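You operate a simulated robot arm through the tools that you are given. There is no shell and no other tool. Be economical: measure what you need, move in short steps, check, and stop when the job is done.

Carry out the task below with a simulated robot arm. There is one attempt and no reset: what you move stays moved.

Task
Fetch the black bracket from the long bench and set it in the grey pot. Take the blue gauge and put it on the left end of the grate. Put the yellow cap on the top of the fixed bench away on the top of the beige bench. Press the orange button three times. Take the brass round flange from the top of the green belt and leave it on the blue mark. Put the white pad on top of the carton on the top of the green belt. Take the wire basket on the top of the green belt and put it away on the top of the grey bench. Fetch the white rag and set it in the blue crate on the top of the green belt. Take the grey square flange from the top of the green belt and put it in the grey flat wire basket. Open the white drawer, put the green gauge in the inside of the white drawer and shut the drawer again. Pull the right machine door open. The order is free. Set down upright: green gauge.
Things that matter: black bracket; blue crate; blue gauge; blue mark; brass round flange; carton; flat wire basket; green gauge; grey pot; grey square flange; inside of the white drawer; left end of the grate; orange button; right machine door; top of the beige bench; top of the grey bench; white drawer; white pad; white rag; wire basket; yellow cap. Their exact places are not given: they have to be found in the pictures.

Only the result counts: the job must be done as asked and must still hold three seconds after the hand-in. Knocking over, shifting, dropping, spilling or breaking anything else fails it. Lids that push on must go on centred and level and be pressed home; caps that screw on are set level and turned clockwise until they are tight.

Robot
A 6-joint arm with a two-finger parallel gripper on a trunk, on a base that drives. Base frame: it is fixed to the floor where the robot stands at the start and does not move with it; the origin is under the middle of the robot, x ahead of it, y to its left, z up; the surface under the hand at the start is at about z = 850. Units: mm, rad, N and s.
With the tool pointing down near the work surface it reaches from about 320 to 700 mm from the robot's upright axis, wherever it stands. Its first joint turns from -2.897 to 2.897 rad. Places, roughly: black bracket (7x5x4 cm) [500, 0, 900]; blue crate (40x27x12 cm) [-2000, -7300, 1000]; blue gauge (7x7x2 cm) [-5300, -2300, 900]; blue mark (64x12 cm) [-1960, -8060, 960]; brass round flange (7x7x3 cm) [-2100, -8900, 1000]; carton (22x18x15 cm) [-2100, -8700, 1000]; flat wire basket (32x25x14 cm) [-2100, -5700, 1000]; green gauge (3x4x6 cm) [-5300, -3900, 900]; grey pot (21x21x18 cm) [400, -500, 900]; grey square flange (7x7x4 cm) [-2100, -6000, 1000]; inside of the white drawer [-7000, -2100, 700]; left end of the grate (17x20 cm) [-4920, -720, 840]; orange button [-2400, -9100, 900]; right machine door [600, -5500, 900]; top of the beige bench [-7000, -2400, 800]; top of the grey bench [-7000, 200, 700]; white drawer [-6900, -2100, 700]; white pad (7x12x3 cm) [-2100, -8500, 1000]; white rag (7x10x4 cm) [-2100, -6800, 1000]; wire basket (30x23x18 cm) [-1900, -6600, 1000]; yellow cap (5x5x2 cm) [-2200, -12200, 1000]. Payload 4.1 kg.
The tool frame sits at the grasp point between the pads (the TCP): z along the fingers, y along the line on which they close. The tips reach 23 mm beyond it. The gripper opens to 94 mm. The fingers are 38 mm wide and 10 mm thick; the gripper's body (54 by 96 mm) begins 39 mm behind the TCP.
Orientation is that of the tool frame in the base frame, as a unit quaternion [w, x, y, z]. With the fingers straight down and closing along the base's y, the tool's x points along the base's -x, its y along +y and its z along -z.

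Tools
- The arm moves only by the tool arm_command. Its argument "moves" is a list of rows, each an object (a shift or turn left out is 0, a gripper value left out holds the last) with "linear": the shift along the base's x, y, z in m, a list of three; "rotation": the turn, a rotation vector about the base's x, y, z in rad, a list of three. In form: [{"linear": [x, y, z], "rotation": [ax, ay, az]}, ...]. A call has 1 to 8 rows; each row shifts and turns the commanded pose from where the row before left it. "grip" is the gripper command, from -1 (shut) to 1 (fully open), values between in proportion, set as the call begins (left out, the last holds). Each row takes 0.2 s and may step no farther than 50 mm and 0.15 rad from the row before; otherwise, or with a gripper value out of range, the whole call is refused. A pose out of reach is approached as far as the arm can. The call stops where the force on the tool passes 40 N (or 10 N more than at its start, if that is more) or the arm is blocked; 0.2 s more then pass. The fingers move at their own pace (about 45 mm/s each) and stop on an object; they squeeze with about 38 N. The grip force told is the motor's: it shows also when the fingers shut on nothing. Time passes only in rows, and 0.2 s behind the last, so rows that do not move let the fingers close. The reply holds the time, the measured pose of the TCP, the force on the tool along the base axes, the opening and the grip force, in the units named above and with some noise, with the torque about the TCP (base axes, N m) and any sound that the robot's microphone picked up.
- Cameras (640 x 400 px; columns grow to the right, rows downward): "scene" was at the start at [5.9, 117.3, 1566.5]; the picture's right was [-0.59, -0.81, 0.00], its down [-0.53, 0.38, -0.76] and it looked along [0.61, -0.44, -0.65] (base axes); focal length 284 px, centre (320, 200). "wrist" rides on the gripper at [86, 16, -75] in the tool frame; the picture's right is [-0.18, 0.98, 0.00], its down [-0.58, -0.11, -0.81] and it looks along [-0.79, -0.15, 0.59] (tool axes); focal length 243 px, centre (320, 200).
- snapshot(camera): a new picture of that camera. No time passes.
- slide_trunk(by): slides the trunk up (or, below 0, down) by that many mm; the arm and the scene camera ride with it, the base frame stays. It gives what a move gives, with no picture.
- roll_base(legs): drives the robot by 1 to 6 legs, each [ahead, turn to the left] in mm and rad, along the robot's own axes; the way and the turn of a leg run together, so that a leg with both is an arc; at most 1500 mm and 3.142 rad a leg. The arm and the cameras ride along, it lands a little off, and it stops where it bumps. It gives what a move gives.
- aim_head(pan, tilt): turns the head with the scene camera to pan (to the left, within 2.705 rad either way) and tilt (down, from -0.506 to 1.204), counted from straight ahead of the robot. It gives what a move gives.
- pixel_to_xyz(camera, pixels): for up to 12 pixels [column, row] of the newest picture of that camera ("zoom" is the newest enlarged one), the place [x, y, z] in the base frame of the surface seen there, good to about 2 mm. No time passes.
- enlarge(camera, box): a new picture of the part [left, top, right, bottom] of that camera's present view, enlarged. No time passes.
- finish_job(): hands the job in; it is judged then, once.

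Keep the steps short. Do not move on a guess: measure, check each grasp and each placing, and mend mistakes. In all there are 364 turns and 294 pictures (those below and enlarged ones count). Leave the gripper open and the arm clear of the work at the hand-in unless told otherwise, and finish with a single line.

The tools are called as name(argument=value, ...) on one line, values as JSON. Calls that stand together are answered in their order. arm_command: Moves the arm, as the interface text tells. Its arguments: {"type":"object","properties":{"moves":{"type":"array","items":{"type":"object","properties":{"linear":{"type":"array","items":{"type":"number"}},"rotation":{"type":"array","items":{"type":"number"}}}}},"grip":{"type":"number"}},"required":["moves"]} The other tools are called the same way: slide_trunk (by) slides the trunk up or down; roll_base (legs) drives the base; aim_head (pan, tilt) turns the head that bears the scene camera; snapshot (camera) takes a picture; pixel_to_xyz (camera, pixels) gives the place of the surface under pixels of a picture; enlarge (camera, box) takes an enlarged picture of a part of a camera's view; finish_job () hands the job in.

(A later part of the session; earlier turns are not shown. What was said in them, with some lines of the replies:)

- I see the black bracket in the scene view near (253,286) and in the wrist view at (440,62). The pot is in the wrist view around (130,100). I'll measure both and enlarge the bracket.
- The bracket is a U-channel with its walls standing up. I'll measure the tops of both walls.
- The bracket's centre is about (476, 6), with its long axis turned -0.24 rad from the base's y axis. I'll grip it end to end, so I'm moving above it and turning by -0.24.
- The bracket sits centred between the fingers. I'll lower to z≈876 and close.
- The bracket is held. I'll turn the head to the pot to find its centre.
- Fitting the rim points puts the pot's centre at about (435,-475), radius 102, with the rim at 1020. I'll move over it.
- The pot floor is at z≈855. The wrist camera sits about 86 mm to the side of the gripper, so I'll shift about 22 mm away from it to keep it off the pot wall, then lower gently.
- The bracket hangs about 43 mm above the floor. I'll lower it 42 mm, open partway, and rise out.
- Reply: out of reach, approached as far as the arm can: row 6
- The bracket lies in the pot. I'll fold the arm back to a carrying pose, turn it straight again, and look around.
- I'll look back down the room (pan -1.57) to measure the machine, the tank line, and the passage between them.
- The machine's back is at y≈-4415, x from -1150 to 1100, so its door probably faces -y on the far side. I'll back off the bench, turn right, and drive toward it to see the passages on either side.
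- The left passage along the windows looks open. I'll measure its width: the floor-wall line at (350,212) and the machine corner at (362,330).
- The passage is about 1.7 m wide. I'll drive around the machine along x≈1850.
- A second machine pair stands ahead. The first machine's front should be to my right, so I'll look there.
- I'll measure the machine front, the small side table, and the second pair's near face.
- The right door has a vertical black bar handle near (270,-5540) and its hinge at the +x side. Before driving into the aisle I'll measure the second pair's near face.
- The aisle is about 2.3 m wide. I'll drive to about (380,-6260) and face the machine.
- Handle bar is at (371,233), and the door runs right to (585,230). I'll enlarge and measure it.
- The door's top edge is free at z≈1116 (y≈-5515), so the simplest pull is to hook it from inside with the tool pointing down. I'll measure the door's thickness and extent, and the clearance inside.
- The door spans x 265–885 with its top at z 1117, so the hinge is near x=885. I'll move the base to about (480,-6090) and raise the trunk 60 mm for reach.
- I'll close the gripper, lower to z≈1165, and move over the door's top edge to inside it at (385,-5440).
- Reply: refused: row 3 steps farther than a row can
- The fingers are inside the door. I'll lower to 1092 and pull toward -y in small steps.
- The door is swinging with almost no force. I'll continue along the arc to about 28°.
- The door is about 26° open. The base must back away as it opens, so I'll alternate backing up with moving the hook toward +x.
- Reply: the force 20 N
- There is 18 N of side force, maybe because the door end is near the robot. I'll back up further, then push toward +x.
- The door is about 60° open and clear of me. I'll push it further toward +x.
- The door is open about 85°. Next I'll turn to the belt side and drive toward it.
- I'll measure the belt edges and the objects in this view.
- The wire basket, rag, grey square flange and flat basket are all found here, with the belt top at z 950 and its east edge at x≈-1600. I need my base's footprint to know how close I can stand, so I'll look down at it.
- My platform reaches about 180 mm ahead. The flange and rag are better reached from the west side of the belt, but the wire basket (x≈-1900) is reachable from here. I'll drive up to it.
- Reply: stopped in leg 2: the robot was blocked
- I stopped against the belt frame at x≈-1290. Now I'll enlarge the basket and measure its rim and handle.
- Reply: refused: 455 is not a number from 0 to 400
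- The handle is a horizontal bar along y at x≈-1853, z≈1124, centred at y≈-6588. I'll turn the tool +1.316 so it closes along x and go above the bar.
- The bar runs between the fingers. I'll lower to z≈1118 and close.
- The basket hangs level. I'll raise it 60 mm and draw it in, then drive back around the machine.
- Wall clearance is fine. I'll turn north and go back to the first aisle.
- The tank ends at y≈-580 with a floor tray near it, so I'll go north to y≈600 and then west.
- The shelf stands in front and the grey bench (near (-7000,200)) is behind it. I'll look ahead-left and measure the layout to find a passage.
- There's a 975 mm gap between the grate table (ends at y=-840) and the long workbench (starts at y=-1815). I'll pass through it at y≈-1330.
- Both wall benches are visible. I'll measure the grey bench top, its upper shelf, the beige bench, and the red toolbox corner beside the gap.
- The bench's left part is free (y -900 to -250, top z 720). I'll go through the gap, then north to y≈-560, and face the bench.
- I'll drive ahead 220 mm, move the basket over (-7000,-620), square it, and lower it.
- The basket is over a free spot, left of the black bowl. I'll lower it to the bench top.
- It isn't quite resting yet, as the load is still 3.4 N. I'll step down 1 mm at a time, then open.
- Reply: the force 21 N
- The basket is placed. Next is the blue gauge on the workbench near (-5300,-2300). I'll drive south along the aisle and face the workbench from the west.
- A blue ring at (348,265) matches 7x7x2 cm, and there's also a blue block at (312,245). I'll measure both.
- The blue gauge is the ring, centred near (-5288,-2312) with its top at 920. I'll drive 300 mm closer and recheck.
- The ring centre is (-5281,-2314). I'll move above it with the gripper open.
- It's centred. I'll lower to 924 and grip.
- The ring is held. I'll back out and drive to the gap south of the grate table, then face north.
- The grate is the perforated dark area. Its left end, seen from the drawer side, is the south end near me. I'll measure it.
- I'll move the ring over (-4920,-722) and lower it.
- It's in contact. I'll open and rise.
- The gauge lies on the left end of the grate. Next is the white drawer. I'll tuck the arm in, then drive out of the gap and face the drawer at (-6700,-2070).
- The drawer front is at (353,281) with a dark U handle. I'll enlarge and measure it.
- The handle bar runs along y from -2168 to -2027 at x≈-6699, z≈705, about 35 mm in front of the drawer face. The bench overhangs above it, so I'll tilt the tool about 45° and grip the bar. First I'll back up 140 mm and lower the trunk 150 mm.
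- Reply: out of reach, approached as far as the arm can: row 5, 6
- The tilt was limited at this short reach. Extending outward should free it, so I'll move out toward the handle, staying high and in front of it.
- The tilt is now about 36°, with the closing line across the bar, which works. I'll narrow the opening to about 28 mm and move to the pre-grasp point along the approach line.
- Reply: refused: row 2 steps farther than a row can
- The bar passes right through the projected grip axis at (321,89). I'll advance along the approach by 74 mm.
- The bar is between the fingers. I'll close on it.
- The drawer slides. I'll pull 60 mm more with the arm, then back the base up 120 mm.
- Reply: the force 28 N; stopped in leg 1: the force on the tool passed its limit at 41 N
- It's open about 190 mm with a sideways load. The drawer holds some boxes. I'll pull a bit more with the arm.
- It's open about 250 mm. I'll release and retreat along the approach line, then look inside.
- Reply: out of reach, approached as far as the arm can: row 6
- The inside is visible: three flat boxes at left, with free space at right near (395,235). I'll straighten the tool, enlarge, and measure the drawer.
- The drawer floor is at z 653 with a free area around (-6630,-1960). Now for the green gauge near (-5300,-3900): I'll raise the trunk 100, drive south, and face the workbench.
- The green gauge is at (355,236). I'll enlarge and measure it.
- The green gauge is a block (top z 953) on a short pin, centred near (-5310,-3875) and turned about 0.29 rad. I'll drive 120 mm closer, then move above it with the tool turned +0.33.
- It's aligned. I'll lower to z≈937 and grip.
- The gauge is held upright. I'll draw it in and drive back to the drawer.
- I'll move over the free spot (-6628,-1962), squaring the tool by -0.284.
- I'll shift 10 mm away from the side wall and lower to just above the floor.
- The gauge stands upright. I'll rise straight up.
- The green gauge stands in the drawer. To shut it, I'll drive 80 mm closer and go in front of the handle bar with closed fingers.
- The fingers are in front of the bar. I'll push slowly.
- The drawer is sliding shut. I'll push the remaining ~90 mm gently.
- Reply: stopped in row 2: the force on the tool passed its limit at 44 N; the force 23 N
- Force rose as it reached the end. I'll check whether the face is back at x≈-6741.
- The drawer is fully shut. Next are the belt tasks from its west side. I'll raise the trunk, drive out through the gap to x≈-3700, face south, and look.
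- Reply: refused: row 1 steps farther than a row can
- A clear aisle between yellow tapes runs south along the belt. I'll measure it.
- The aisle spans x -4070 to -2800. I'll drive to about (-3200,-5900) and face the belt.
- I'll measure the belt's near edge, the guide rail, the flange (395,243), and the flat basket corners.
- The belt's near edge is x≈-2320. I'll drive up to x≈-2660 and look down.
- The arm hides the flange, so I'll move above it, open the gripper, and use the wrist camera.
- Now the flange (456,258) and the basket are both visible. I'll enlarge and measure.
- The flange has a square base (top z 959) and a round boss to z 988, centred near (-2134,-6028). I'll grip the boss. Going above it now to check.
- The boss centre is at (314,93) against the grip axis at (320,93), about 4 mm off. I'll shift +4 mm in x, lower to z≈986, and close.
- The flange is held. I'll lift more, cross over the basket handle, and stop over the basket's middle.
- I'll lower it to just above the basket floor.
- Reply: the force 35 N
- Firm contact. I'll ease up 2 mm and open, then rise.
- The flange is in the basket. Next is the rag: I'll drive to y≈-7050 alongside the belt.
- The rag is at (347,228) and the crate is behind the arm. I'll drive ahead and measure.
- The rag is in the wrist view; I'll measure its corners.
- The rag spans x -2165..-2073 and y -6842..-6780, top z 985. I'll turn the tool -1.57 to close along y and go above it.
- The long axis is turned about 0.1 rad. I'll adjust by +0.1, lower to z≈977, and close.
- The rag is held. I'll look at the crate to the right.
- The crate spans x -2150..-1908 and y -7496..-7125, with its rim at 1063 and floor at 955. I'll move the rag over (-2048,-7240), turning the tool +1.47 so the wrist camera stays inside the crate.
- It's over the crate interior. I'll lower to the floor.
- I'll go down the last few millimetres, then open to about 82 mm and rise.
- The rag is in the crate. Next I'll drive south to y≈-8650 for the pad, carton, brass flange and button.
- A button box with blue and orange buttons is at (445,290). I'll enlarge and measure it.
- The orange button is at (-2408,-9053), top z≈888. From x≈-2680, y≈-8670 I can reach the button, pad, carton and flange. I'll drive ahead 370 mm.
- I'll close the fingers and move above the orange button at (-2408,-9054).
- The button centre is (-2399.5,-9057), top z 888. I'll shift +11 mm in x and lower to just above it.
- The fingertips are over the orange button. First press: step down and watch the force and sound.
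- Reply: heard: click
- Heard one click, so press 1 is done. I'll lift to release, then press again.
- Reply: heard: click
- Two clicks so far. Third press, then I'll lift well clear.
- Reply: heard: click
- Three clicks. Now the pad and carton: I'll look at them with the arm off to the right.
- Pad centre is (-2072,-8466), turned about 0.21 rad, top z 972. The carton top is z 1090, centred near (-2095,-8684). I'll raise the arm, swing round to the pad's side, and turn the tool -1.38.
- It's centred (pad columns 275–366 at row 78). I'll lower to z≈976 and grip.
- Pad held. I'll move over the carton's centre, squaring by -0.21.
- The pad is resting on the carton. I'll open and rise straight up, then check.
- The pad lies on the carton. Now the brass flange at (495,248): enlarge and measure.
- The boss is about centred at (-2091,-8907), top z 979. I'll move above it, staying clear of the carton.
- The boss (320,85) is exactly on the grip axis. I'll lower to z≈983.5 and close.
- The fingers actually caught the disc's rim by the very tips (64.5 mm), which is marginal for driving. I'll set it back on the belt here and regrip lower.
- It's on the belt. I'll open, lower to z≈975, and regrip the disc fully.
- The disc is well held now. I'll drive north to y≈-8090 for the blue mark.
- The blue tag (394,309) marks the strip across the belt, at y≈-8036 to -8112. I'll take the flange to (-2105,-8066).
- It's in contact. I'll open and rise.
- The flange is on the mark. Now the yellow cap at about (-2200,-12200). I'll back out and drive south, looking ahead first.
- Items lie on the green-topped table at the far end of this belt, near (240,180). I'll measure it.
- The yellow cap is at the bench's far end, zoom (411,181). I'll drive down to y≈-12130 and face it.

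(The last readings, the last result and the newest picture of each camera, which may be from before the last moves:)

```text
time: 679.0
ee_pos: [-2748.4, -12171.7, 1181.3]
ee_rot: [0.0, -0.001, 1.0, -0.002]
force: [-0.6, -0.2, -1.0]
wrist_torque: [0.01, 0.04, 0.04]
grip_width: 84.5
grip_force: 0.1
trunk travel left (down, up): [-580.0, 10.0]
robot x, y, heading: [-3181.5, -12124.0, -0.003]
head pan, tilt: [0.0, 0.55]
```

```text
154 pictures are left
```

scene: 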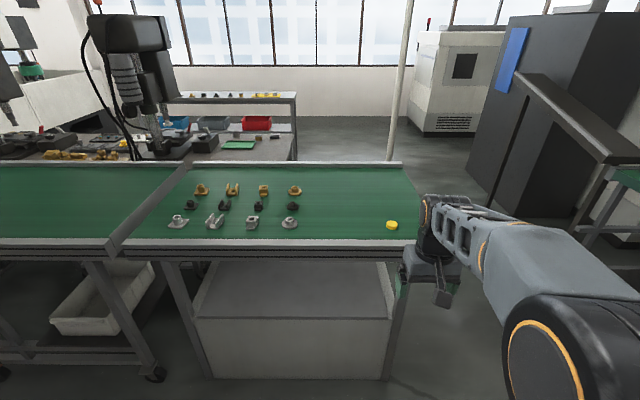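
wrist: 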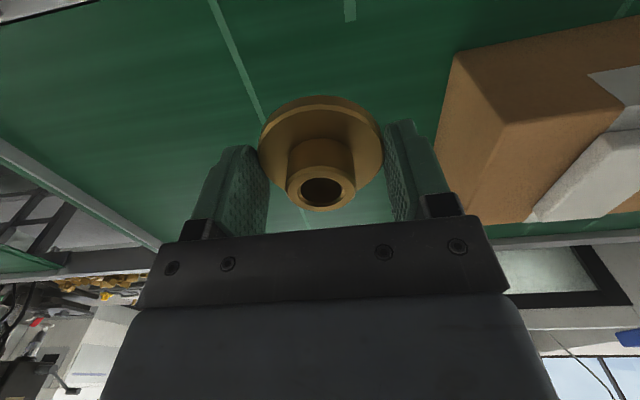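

pixel_to_xyz(camera="scene", pixels=[[391, 222], [386, 225], [396, 226], [391, 229], [350, 245], [350, 258], [410, 240]])

roll_base(legs=[[460, 0]])

aim_head(pan=0.1, tilt=0.8)

snapshot(camera="scene")

snapshot(camera="wrist")

```text
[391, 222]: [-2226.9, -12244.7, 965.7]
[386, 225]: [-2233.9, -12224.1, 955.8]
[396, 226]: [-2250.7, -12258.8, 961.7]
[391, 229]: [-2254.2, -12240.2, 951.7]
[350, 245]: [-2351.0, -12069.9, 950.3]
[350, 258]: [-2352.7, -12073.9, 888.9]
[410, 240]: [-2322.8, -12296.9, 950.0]
```

```text
time: 681.8
ee_pos: [-2280.3, -12173.0, 1183.0]
ee_rot: [-0.001, -0.001, 1.0, -0.001]
force: [-0.1, 0.6, 1.1]
wrist_torque: [0.0, 0.04, -0.02]
grip_width: 84.6
grip_force: 0.2
trunk travel left (down, up): [-580.0, 10.0]
robot x, y, heading: [-2708.3, -12124.4, 0.005]
head pan, tilt: [0.0, 0.55]
```

```text
time: 682.6
ee_pos: [-2280.2, -12172.1, 1182.0]
ee_rot: [-0.001, -0.001, 1.0, 0.0]
force: [0.3, 0.2, 0.9]
wrist_torque: [0.02, -0.03, 0.01]
grip_width: 84.4
grip_force: 0.1
trunk travel left (down, up): [-580.0, 10.0]
robot x, y, heading: [-2710.8, -12129.3, -0.002]
head pan, tilt: [0.099, 0.799]
```

```text
153 pictures are left
```

scene: 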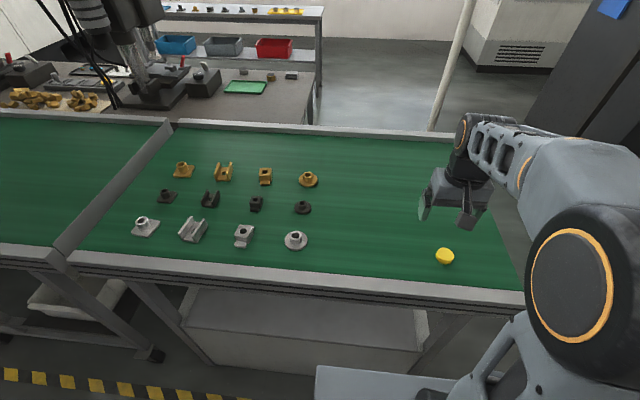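

```text
152 pictures are left
```

wrist: 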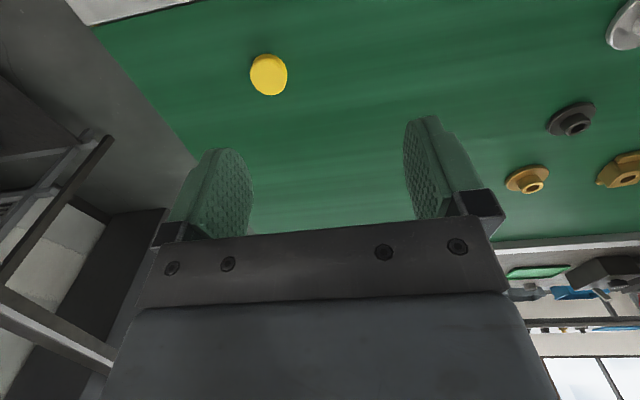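

pixel_to_xyz(camera="wrist", pixels=[[269, 74], [254, 74], [284, 74], [269, 60], [269, 90], [269, 100]])

enlarge(camera="wrist", box=[219, 40, 319, 110])

```text
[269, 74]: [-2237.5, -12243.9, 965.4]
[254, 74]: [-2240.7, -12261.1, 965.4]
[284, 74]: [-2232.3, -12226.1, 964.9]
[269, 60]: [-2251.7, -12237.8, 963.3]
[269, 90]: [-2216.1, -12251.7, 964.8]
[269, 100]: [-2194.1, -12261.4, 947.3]
```

```text
5.71 times, centred on (269, 75) of wrist
```

zoom: 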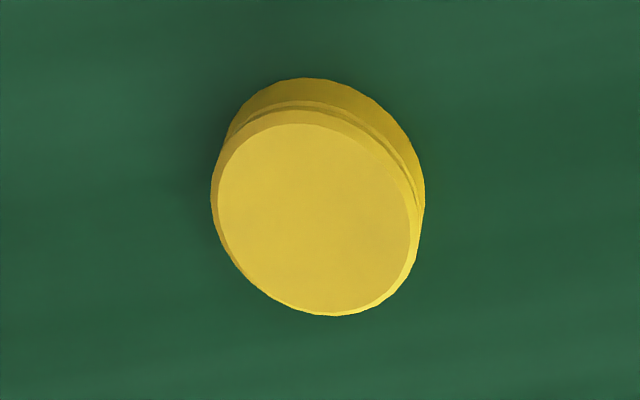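

The cap is centred at (-2236,-12244), top z 965, about 45 mm wide. I'll go above it.

arm_command(moves=[{"linear": [0.015, -0.024, -0.035]}, {"linear": [0.015, -0.024, -0.035]}, {"linear": [0.014, -0.024, -0.035]}, {}])

snapshot(camera="wrist")

pixel_to_xyz(camera="wrist", pixels=[[320, 60], [320, 80], [290, 80], [350, 80], [320, 100], [320, 45]])

```text
time: 683.6
ee_pos: [-2239.6, -12245.2, 1076.7]
ee_rot: [0.0, -0.001, 1.0, -0.002]
force: [-0.5, 0.5, -0.4]
wrist_torque: [-0.02, 0.03, 0.02]
grip_width: 84.7
grip_force: 0.1
trunk travel left (down, up): [-580.0, 10.0]
robot x, y, heading: [-2714.3, -12128.1, -0.006]
head pan, tilt: [0.099, 0.799]
```

```text
150 pictures are left
```

wrist: 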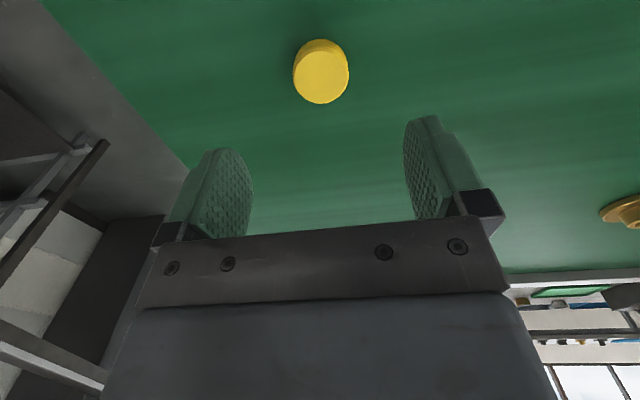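

```text
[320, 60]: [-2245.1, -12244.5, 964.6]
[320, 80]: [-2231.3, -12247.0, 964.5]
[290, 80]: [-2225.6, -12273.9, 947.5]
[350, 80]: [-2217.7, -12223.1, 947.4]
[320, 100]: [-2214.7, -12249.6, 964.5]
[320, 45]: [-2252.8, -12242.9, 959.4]
```

arm_command(moves=[{"linear": [0.004, 0, -0.04]}, {"linear": [0, 0, -0.04]}, {"linear": [0, 0, -0.021]}, {}])

arm_command(moves=[{}, {}, {}, {}, {}], grip=-1)

arm_command(moves=[{"linear": [0, 0, 0.04]}, {"linear": [0, 0, 0.045]}, {"linear": [-0.02, 0.01, 0.045]}, {"linear": [-0.02, 0.02, 0.04]}, {"linear": [-0.02, 0.02, 0.03]}])

snapshot(camera="wrist")

```text
time: 684.6
ee_pos: [-2236.7, -12243.3, 974.7]
ee_rot: [-0.001, -0.001, 1.0, -0.002]
force: [-0.1, -0.2, -1.0]
wrist_torque: [0.0, 0.0, -0.05]
grip_width: 84.5
grip_force: 0.0
trunk travel left (down, up): [-580.0, 10.0]
robot x, y, heading: [-2712.9, -12127.4, 0.0]
head pan, tilt: [0.099, 0.799]
```

```text
time: 685.8
ee_pos: [-2235.3, -12244.4, 974.5]
ee_rot: [0.0, -0.001, 1.0, -0.001]
force: [0.4, 0.4, 1.1]
wrist_torque: [-0.01, 0.04, 0.02]
grip_width: 41.9
grip_force: 38.1
trunk travel left (down, up): [-580.0, 10.0]
robot x, y, heading: [-2712.2, -12125.6, -0.0]
head pan, tilt: [0.099, 0.799]
```

```text
refused: row 3 steps farther than a row can; nothing moved
```

```text
149 pictures are left
```

wrist: 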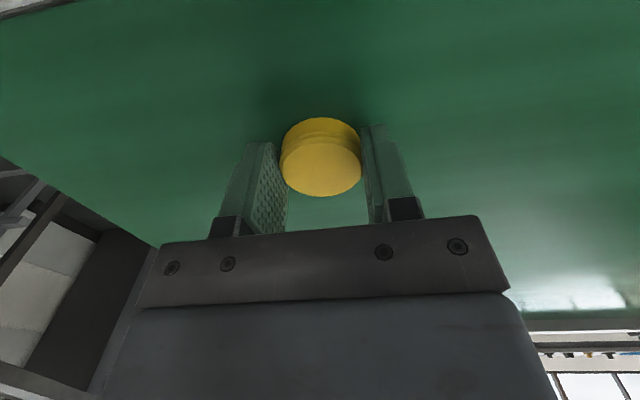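

The cap is gripped. I'll lift in smaller steps.

arm_command(moves=[{"linear": [0, 0, 0.04]}, {"linear": [0, 0, 0.04]}, {"linear": [-0.01, 0.01, 0.04]}, {"linear": [-0.02, 0.02, 0.035]}, {"linear": [-0.02, 0.02, 0.03]}])

snapshot(camera="wrist")

```text
time: 687.0
ee_pos: [-2286.3, -12192.8, 1162.6]
ee_rot: [0.001, -0.001, 1.0, -0.001]
force: [-0.7, 0.8, -0.8]
wrist_torque: [0.0, 0.02, 0.01]
grip_width: 41.9
grip_force: 37.9
trunk travel left (down, up): [-580.0, 10.0]
robot x, y, heading: [-2712.7, -12123.7, -0.003]
head pan, tilt: [0.099, 0.799]
```

```text
148 pictures are left
```

wrist: 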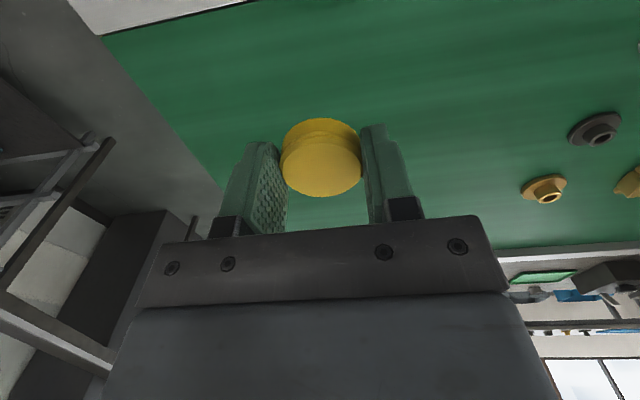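

I'll carry the cap back north along the aisle.

roll_base(legs=[[-700, 0], [0, 1.574], [1500, 0], [1500, 0], [1500, 0], [1500, 0]])

```text
time: 722.5
ee_pos: [-3643.2, -5752.1, 1160.8]
ee_rot: [-0.001, 0.732, -0.682, 0.001]
force: [0.2, -0.1, -0.2]
wrist_torque: [0.02, 0.01, -0.02]
grip_width: 41.9
grip_force: 38.1
trunk travel left (down, up): [-580.0, 10.0]
robot x, y, heading: [-3683.2, -6183.2, 1.636]
head pan, tilt: [0.099, 0.799]
```

roll_base(legs=[[0, -0.066], [1500, 0], [1500, 0], [1500, 0], [340, 0]])

```text
time: 746.5
ee_pos: [-3606.2, -860.4, 1160.6]
ee_rot: [0.0, -0.703, 0.711, -0.001]
force: [-0.4, -0.1, -0.9]
wrist_torque: [-0.04, 0.0, -0.02]
grip_width: 42.0
grip_force: 38.0
trunk travel left (down, up): [-580.0, 10.0]
robot x, y, heading: [-3680.8, -1286.5, 1.554]
head pan, tilt: [0.099, 0.799]
```

Now west through the gap and to the beige bench.

roll_base(legs=[[0, 1.604], [1200, 0], [1200, 0], [0, 1.554], [1050, 0], [0, -1.571]])

aim_head(pan=0.1, tilt=0.75)

snapshot(camera="scene")

```text
time: 774.8
ee_pos: [-6472.3, -2358.0, 1160.9]
ee_rot: [0.0, 1.0, 0.017, 0.0]
force: [0.5, -0.3, -0.5]
wrist_torque: [0.01, -0.05, -0.01]
grip_width: 41.7
grip_force: 38.2
trunk travel left (down, up): [-580.0, 10.0]
robot x, y, heading: [-6040.4, -2414.3, -3.114]
head pan, tilt: [0.099, 0.799]
```

```text
time: 775.5
ee_pos: [-6473.0, -2358.0, 1160.2]
ee_rot: [-0.001, 1.0, 0.017, 0.0]
force: [-0.1, -0.1, -0.7]
wrist_torque: [0.02, 0.03, 0.0]
grip_width: 41.8
grip_force: 38.0
trunk travel left (down, up): [-580.0, 10.0]
robot x, y, heading: [-6044.9, -2415.4, -3.112]
head pan, tilt: [0.099, 0.75]
```

```text
147 pictures are left
```

scene: 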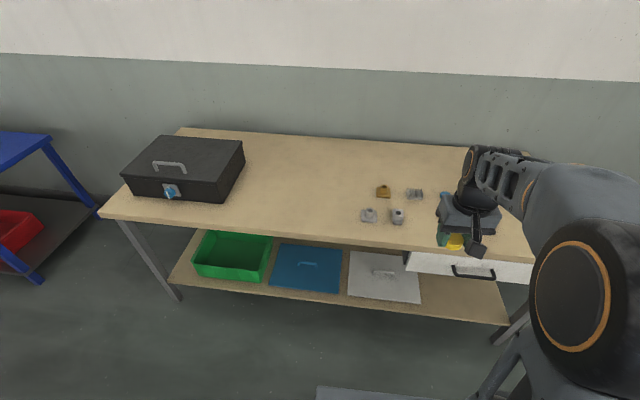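

The free area between the black case and the parts is around (300,200). I'll measure.

pixel_to_xyz(camera="scene", pixels=[[300, 200], [290, 220], [320, 215], [240, 190], [368, 215], [300, 235], [330, 225]])

```text
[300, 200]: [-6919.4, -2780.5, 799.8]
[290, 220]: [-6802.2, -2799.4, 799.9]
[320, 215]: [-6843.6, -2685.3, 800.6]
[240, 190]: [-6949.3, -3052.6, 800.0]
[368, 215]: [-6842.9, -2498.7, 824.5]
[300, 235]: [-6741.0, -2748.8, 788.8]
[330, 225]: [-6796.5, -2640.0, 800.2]
```

I'll drive ahead 320 mm and move the cap over (-6880,-2660).

roll_base(legs=[[320, 0]])

arm_command(moves=[{"linear": [-0.01, -0.045, -0.01]}, {"linear": [-0.01, -0.045, -0.015]}, {"linear": [-0.01, -0.045, -0.015]}, {"linear": [-0.01, -0.045, -0.015]}, {"linear": [-0.01, -0.045, -0.015]}, {"linear": [-0.015, -0.04, -0.02]}, {"linear": [-0.015, -0.035, -0.03]}, {"linear": [0, 0, -0.04]}])

snapshot(camera="scene")

```text
time: 777.6
ee_pos: [-6789.0, -2373.0, 1161.1]
ee_rot: [-0.002, 1.0, 0.022, 0.001]
force: [1.1, -0.7, -0.6]
wrist_torque: [0.01, 0.0, 0.0]
grip_width: 41.9
grip_force: 38.4
trunk travel left (down, up): [-580.0, 10.0]
robot x, y, heading: [-6357.7, -2425.3, -3.099]
head pan, tilt: [0.099, 0.75]
```

```text
time: 779.4
ee_pos: [-6871.0, -2672.5, 999.0]
ee_rot: [-0.001, 1.0, 0.021, 0.0]
force: [0.2, 0.5, -0.8]
wrist_torque: [-0.01, -0.03, -0.01]
grip_width: 41.6
grip_force: 38.1
trunk travel left (down, up): [-580.0, 10.0]
robot x, y, heading: [-6362.3, -2425.6, -3.1]
head pan, tilt: [0.099, 0.75]
```

```text
146 pictures are left
```

scene: 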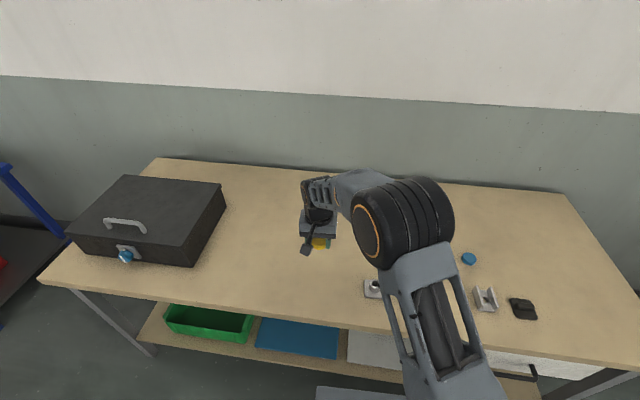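

I'll lower to about 830, then feel for the bench.

arm_command(moves=[{"linear": [0, 0, -0.045]}, {"linear": [0, 0, -0.045]}, {"linear": [0, 0, -0.045]}, {"linear": [0, 0, -0.032]}, {"linear": [0, 0, -0.003]}, {}])

arm_command(moves=[{"linear": [0, 0, -0.002]}, {"linear": [0, 0, -0.0015]}, {}])

```text
time: 780.8
ee_pos: [-6869.2, -2671.9, 832.5]
ee_rot: [-0.001, 1.0, 0.021, 0.001]
force: [-0.2, 0.6, -0.9]
wrist_torque: [0.04, 0.01, 0.01]
grip_width: 41.8
grip_force: 38.1
trunk travel left (down, up): [-580.0, 10.0]
robot x, y, heading: [-6361.7, -2424.5, -3.098]
head pan, tilt: [0.099, 0.75]
```

```text
time: 781.6
ee_pos: [-6868.8, -2673.4, 828.4]
ee_rot: [-0.001, 1.0, 0.022, 0.001]
force: [0.8, 0.1, -0.7]
wrist_torque: [0.02, 0.0, -0.01]
grip_width: 42.1
grip_force: 38.2
trunk travel left (down, up): [-580.0, 10.0]
robot x, y, heading: [-6360.9, -2424.4, -3.101]
head pan, tilt: [0.099, 0.75]
```

arm_command(moves=[{"linear": [0, 0, -0.0015]}, {"linear": [0, 0, -0.0015]}, {}])

```text
time: 782.4
ee_pos: [-6870.1, -2673.9, 827.1]
ee_rot: [0.0, 1.0, 0.022, -0.001]
force: [4.0, 3.1, 26.8]
wrist_torque: [0.08, -0.13, -0.05]
grip_width: 41.8
grip_force: 37.7
trunk travel left (down, up): [-580.0, 10.0]
robot x, y, heading: [-6361.9, -2422.0, -3.1]
head pan, tilt: [0.099, 0.75]
```

Contact. I'll ease up 1 mm, open, rise, and check.

arm_command(moves=[{"linear": [0, 0, 0.0015]}, {}])

arm_command(moves=[{}, {}, {}], grip=0.6)

arm_command(moves=[{"linear": [0, 0, 0.04]}, {"linear": [0, 0, 0.045]}, {"linear": [0, 0, 0.045]}, {"linear": [0.01, 0.01, 0.045]}, {"linear": [0.03, 0.02, 0.03]}, {"linear": [0.03, 0.03, 0.02]}, {"linear": [0.02, 0.04, 0.02]}, {"linear": [0.01, 0.045, 0.01]}])

snapshot(camera="scene")

```text
time: 783.0
ee_pos: [-6870.8, -2673.3, 827.7]
ee_rot: [-0.001, 1.0, 0.021, -0.001]
force: [-1.1, 0.7, 20.8]
wrist_torque: [-0.04, 0.1, 0.02]
grip_width: 41.7
grip_force: 38.5
trunk travel left (down, up): [-580.0, 10.0]
robot x, y, heading: [-6363.1, -2421.6, -3.099]
head pan, tilt: [0.099, 0.75]
```

```text
time: 783.8
ee_pos: [-6869.9, -2673.8, 825.8]
ee_rot: [0.0, 1.0, 0.021, 0.001]
force: [0.8, 0.0, 0.4]
wrist_torque: [0.01, 0.02, 0.02]
grip_width: 75.2
grip_force: 0.0
trunk travel left (down, up): [-580.0, 10.0]
robot x, y, heading: [-6362.9, -2423.0, -3.105]
head pan, tilt: [0.099, 0.75]
```

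```text
time: 785.6
ee_pos: [-6767.4, -2527.8, 1081.4]
ee_rot: [-0.001, 1.0, 0.022, 0.001]
force: [1.0, -0.5, 0.4]
wrist_torque: [0.0, 0.02, 0.01]
grip_width: 75.1
grip_force: 0.1
trunk travel left (down, up): [-580.0, 10.0]
robot x, y, heading: [-6359.5, -2422.7, -3.098]
head pan, tilt: [0.099, 0.75]
```

```text
145 pictures are left
```

scene: 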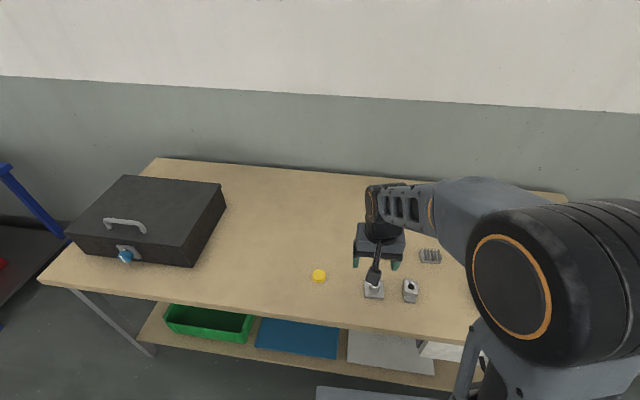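

The yellow cap stands on the beige bench, and every item is now done. I'll open the gripper fully and back clear of the bench before handing in.

arm_command(moves=[{"linear": [0.02, 0.02, 0.04]}, {"linear": [0.02, 0.02, 0.03]}], grip=1)

roll_base(legs=[[-350, 0]])

snapshot(camera="scene")

```text
time: 786.2
ee_pos: [-6725.1, -2486.4, 1151.1]
ee_rot: [-0.001, 1.0, 0.022, 0.0]
force: [-0.3, 0.9, 0.6]
wrist_torque: [-0.02, -0.02, -0.03]
grip_width: 94.0
grip_force: 0.0
trunk travel left (down, up): [-580.0, 10.0]
robot x, y, heading: [-6360.0, -2421.3, -3.101]
head pan, tilt: [0.099, 0.75]
```

```text
time: 788.4
ee_pos: [-6379.5, -2475.2, 1150.6]
ee_rot: [-0.001, 1.0, 0.025, 0.0]
force: [0.1, -0.1, 0.4]
wrist_torque: [0.01, 0.02, 0.0]
grip_width: 93.9
grip_force: 0.1
trunk travel left (down, up): [-580.0, 10.0]
robot x, y, heading: [-6015.8, -2411.3, -3.099]
head pan, tilt: [0.099, 0.75]
```

```text
144 pictures are left
```

scene: 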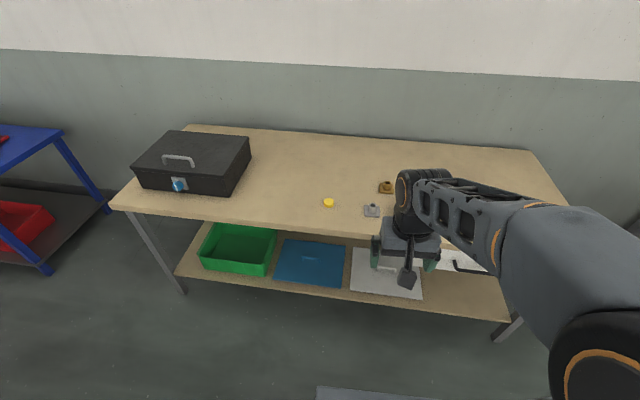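

The cap is in place, the drawer is shut, the arm is clear and the gripper is open. Handing in.

finish_job()

```text
The job is handed in.
```

All eleven tasks were carried out and the job is handed in; I could not see whether the green gauge stayed upright once the drawer was shut, and I placed the brass flange by the blue tag because no mark was painted on the belt.
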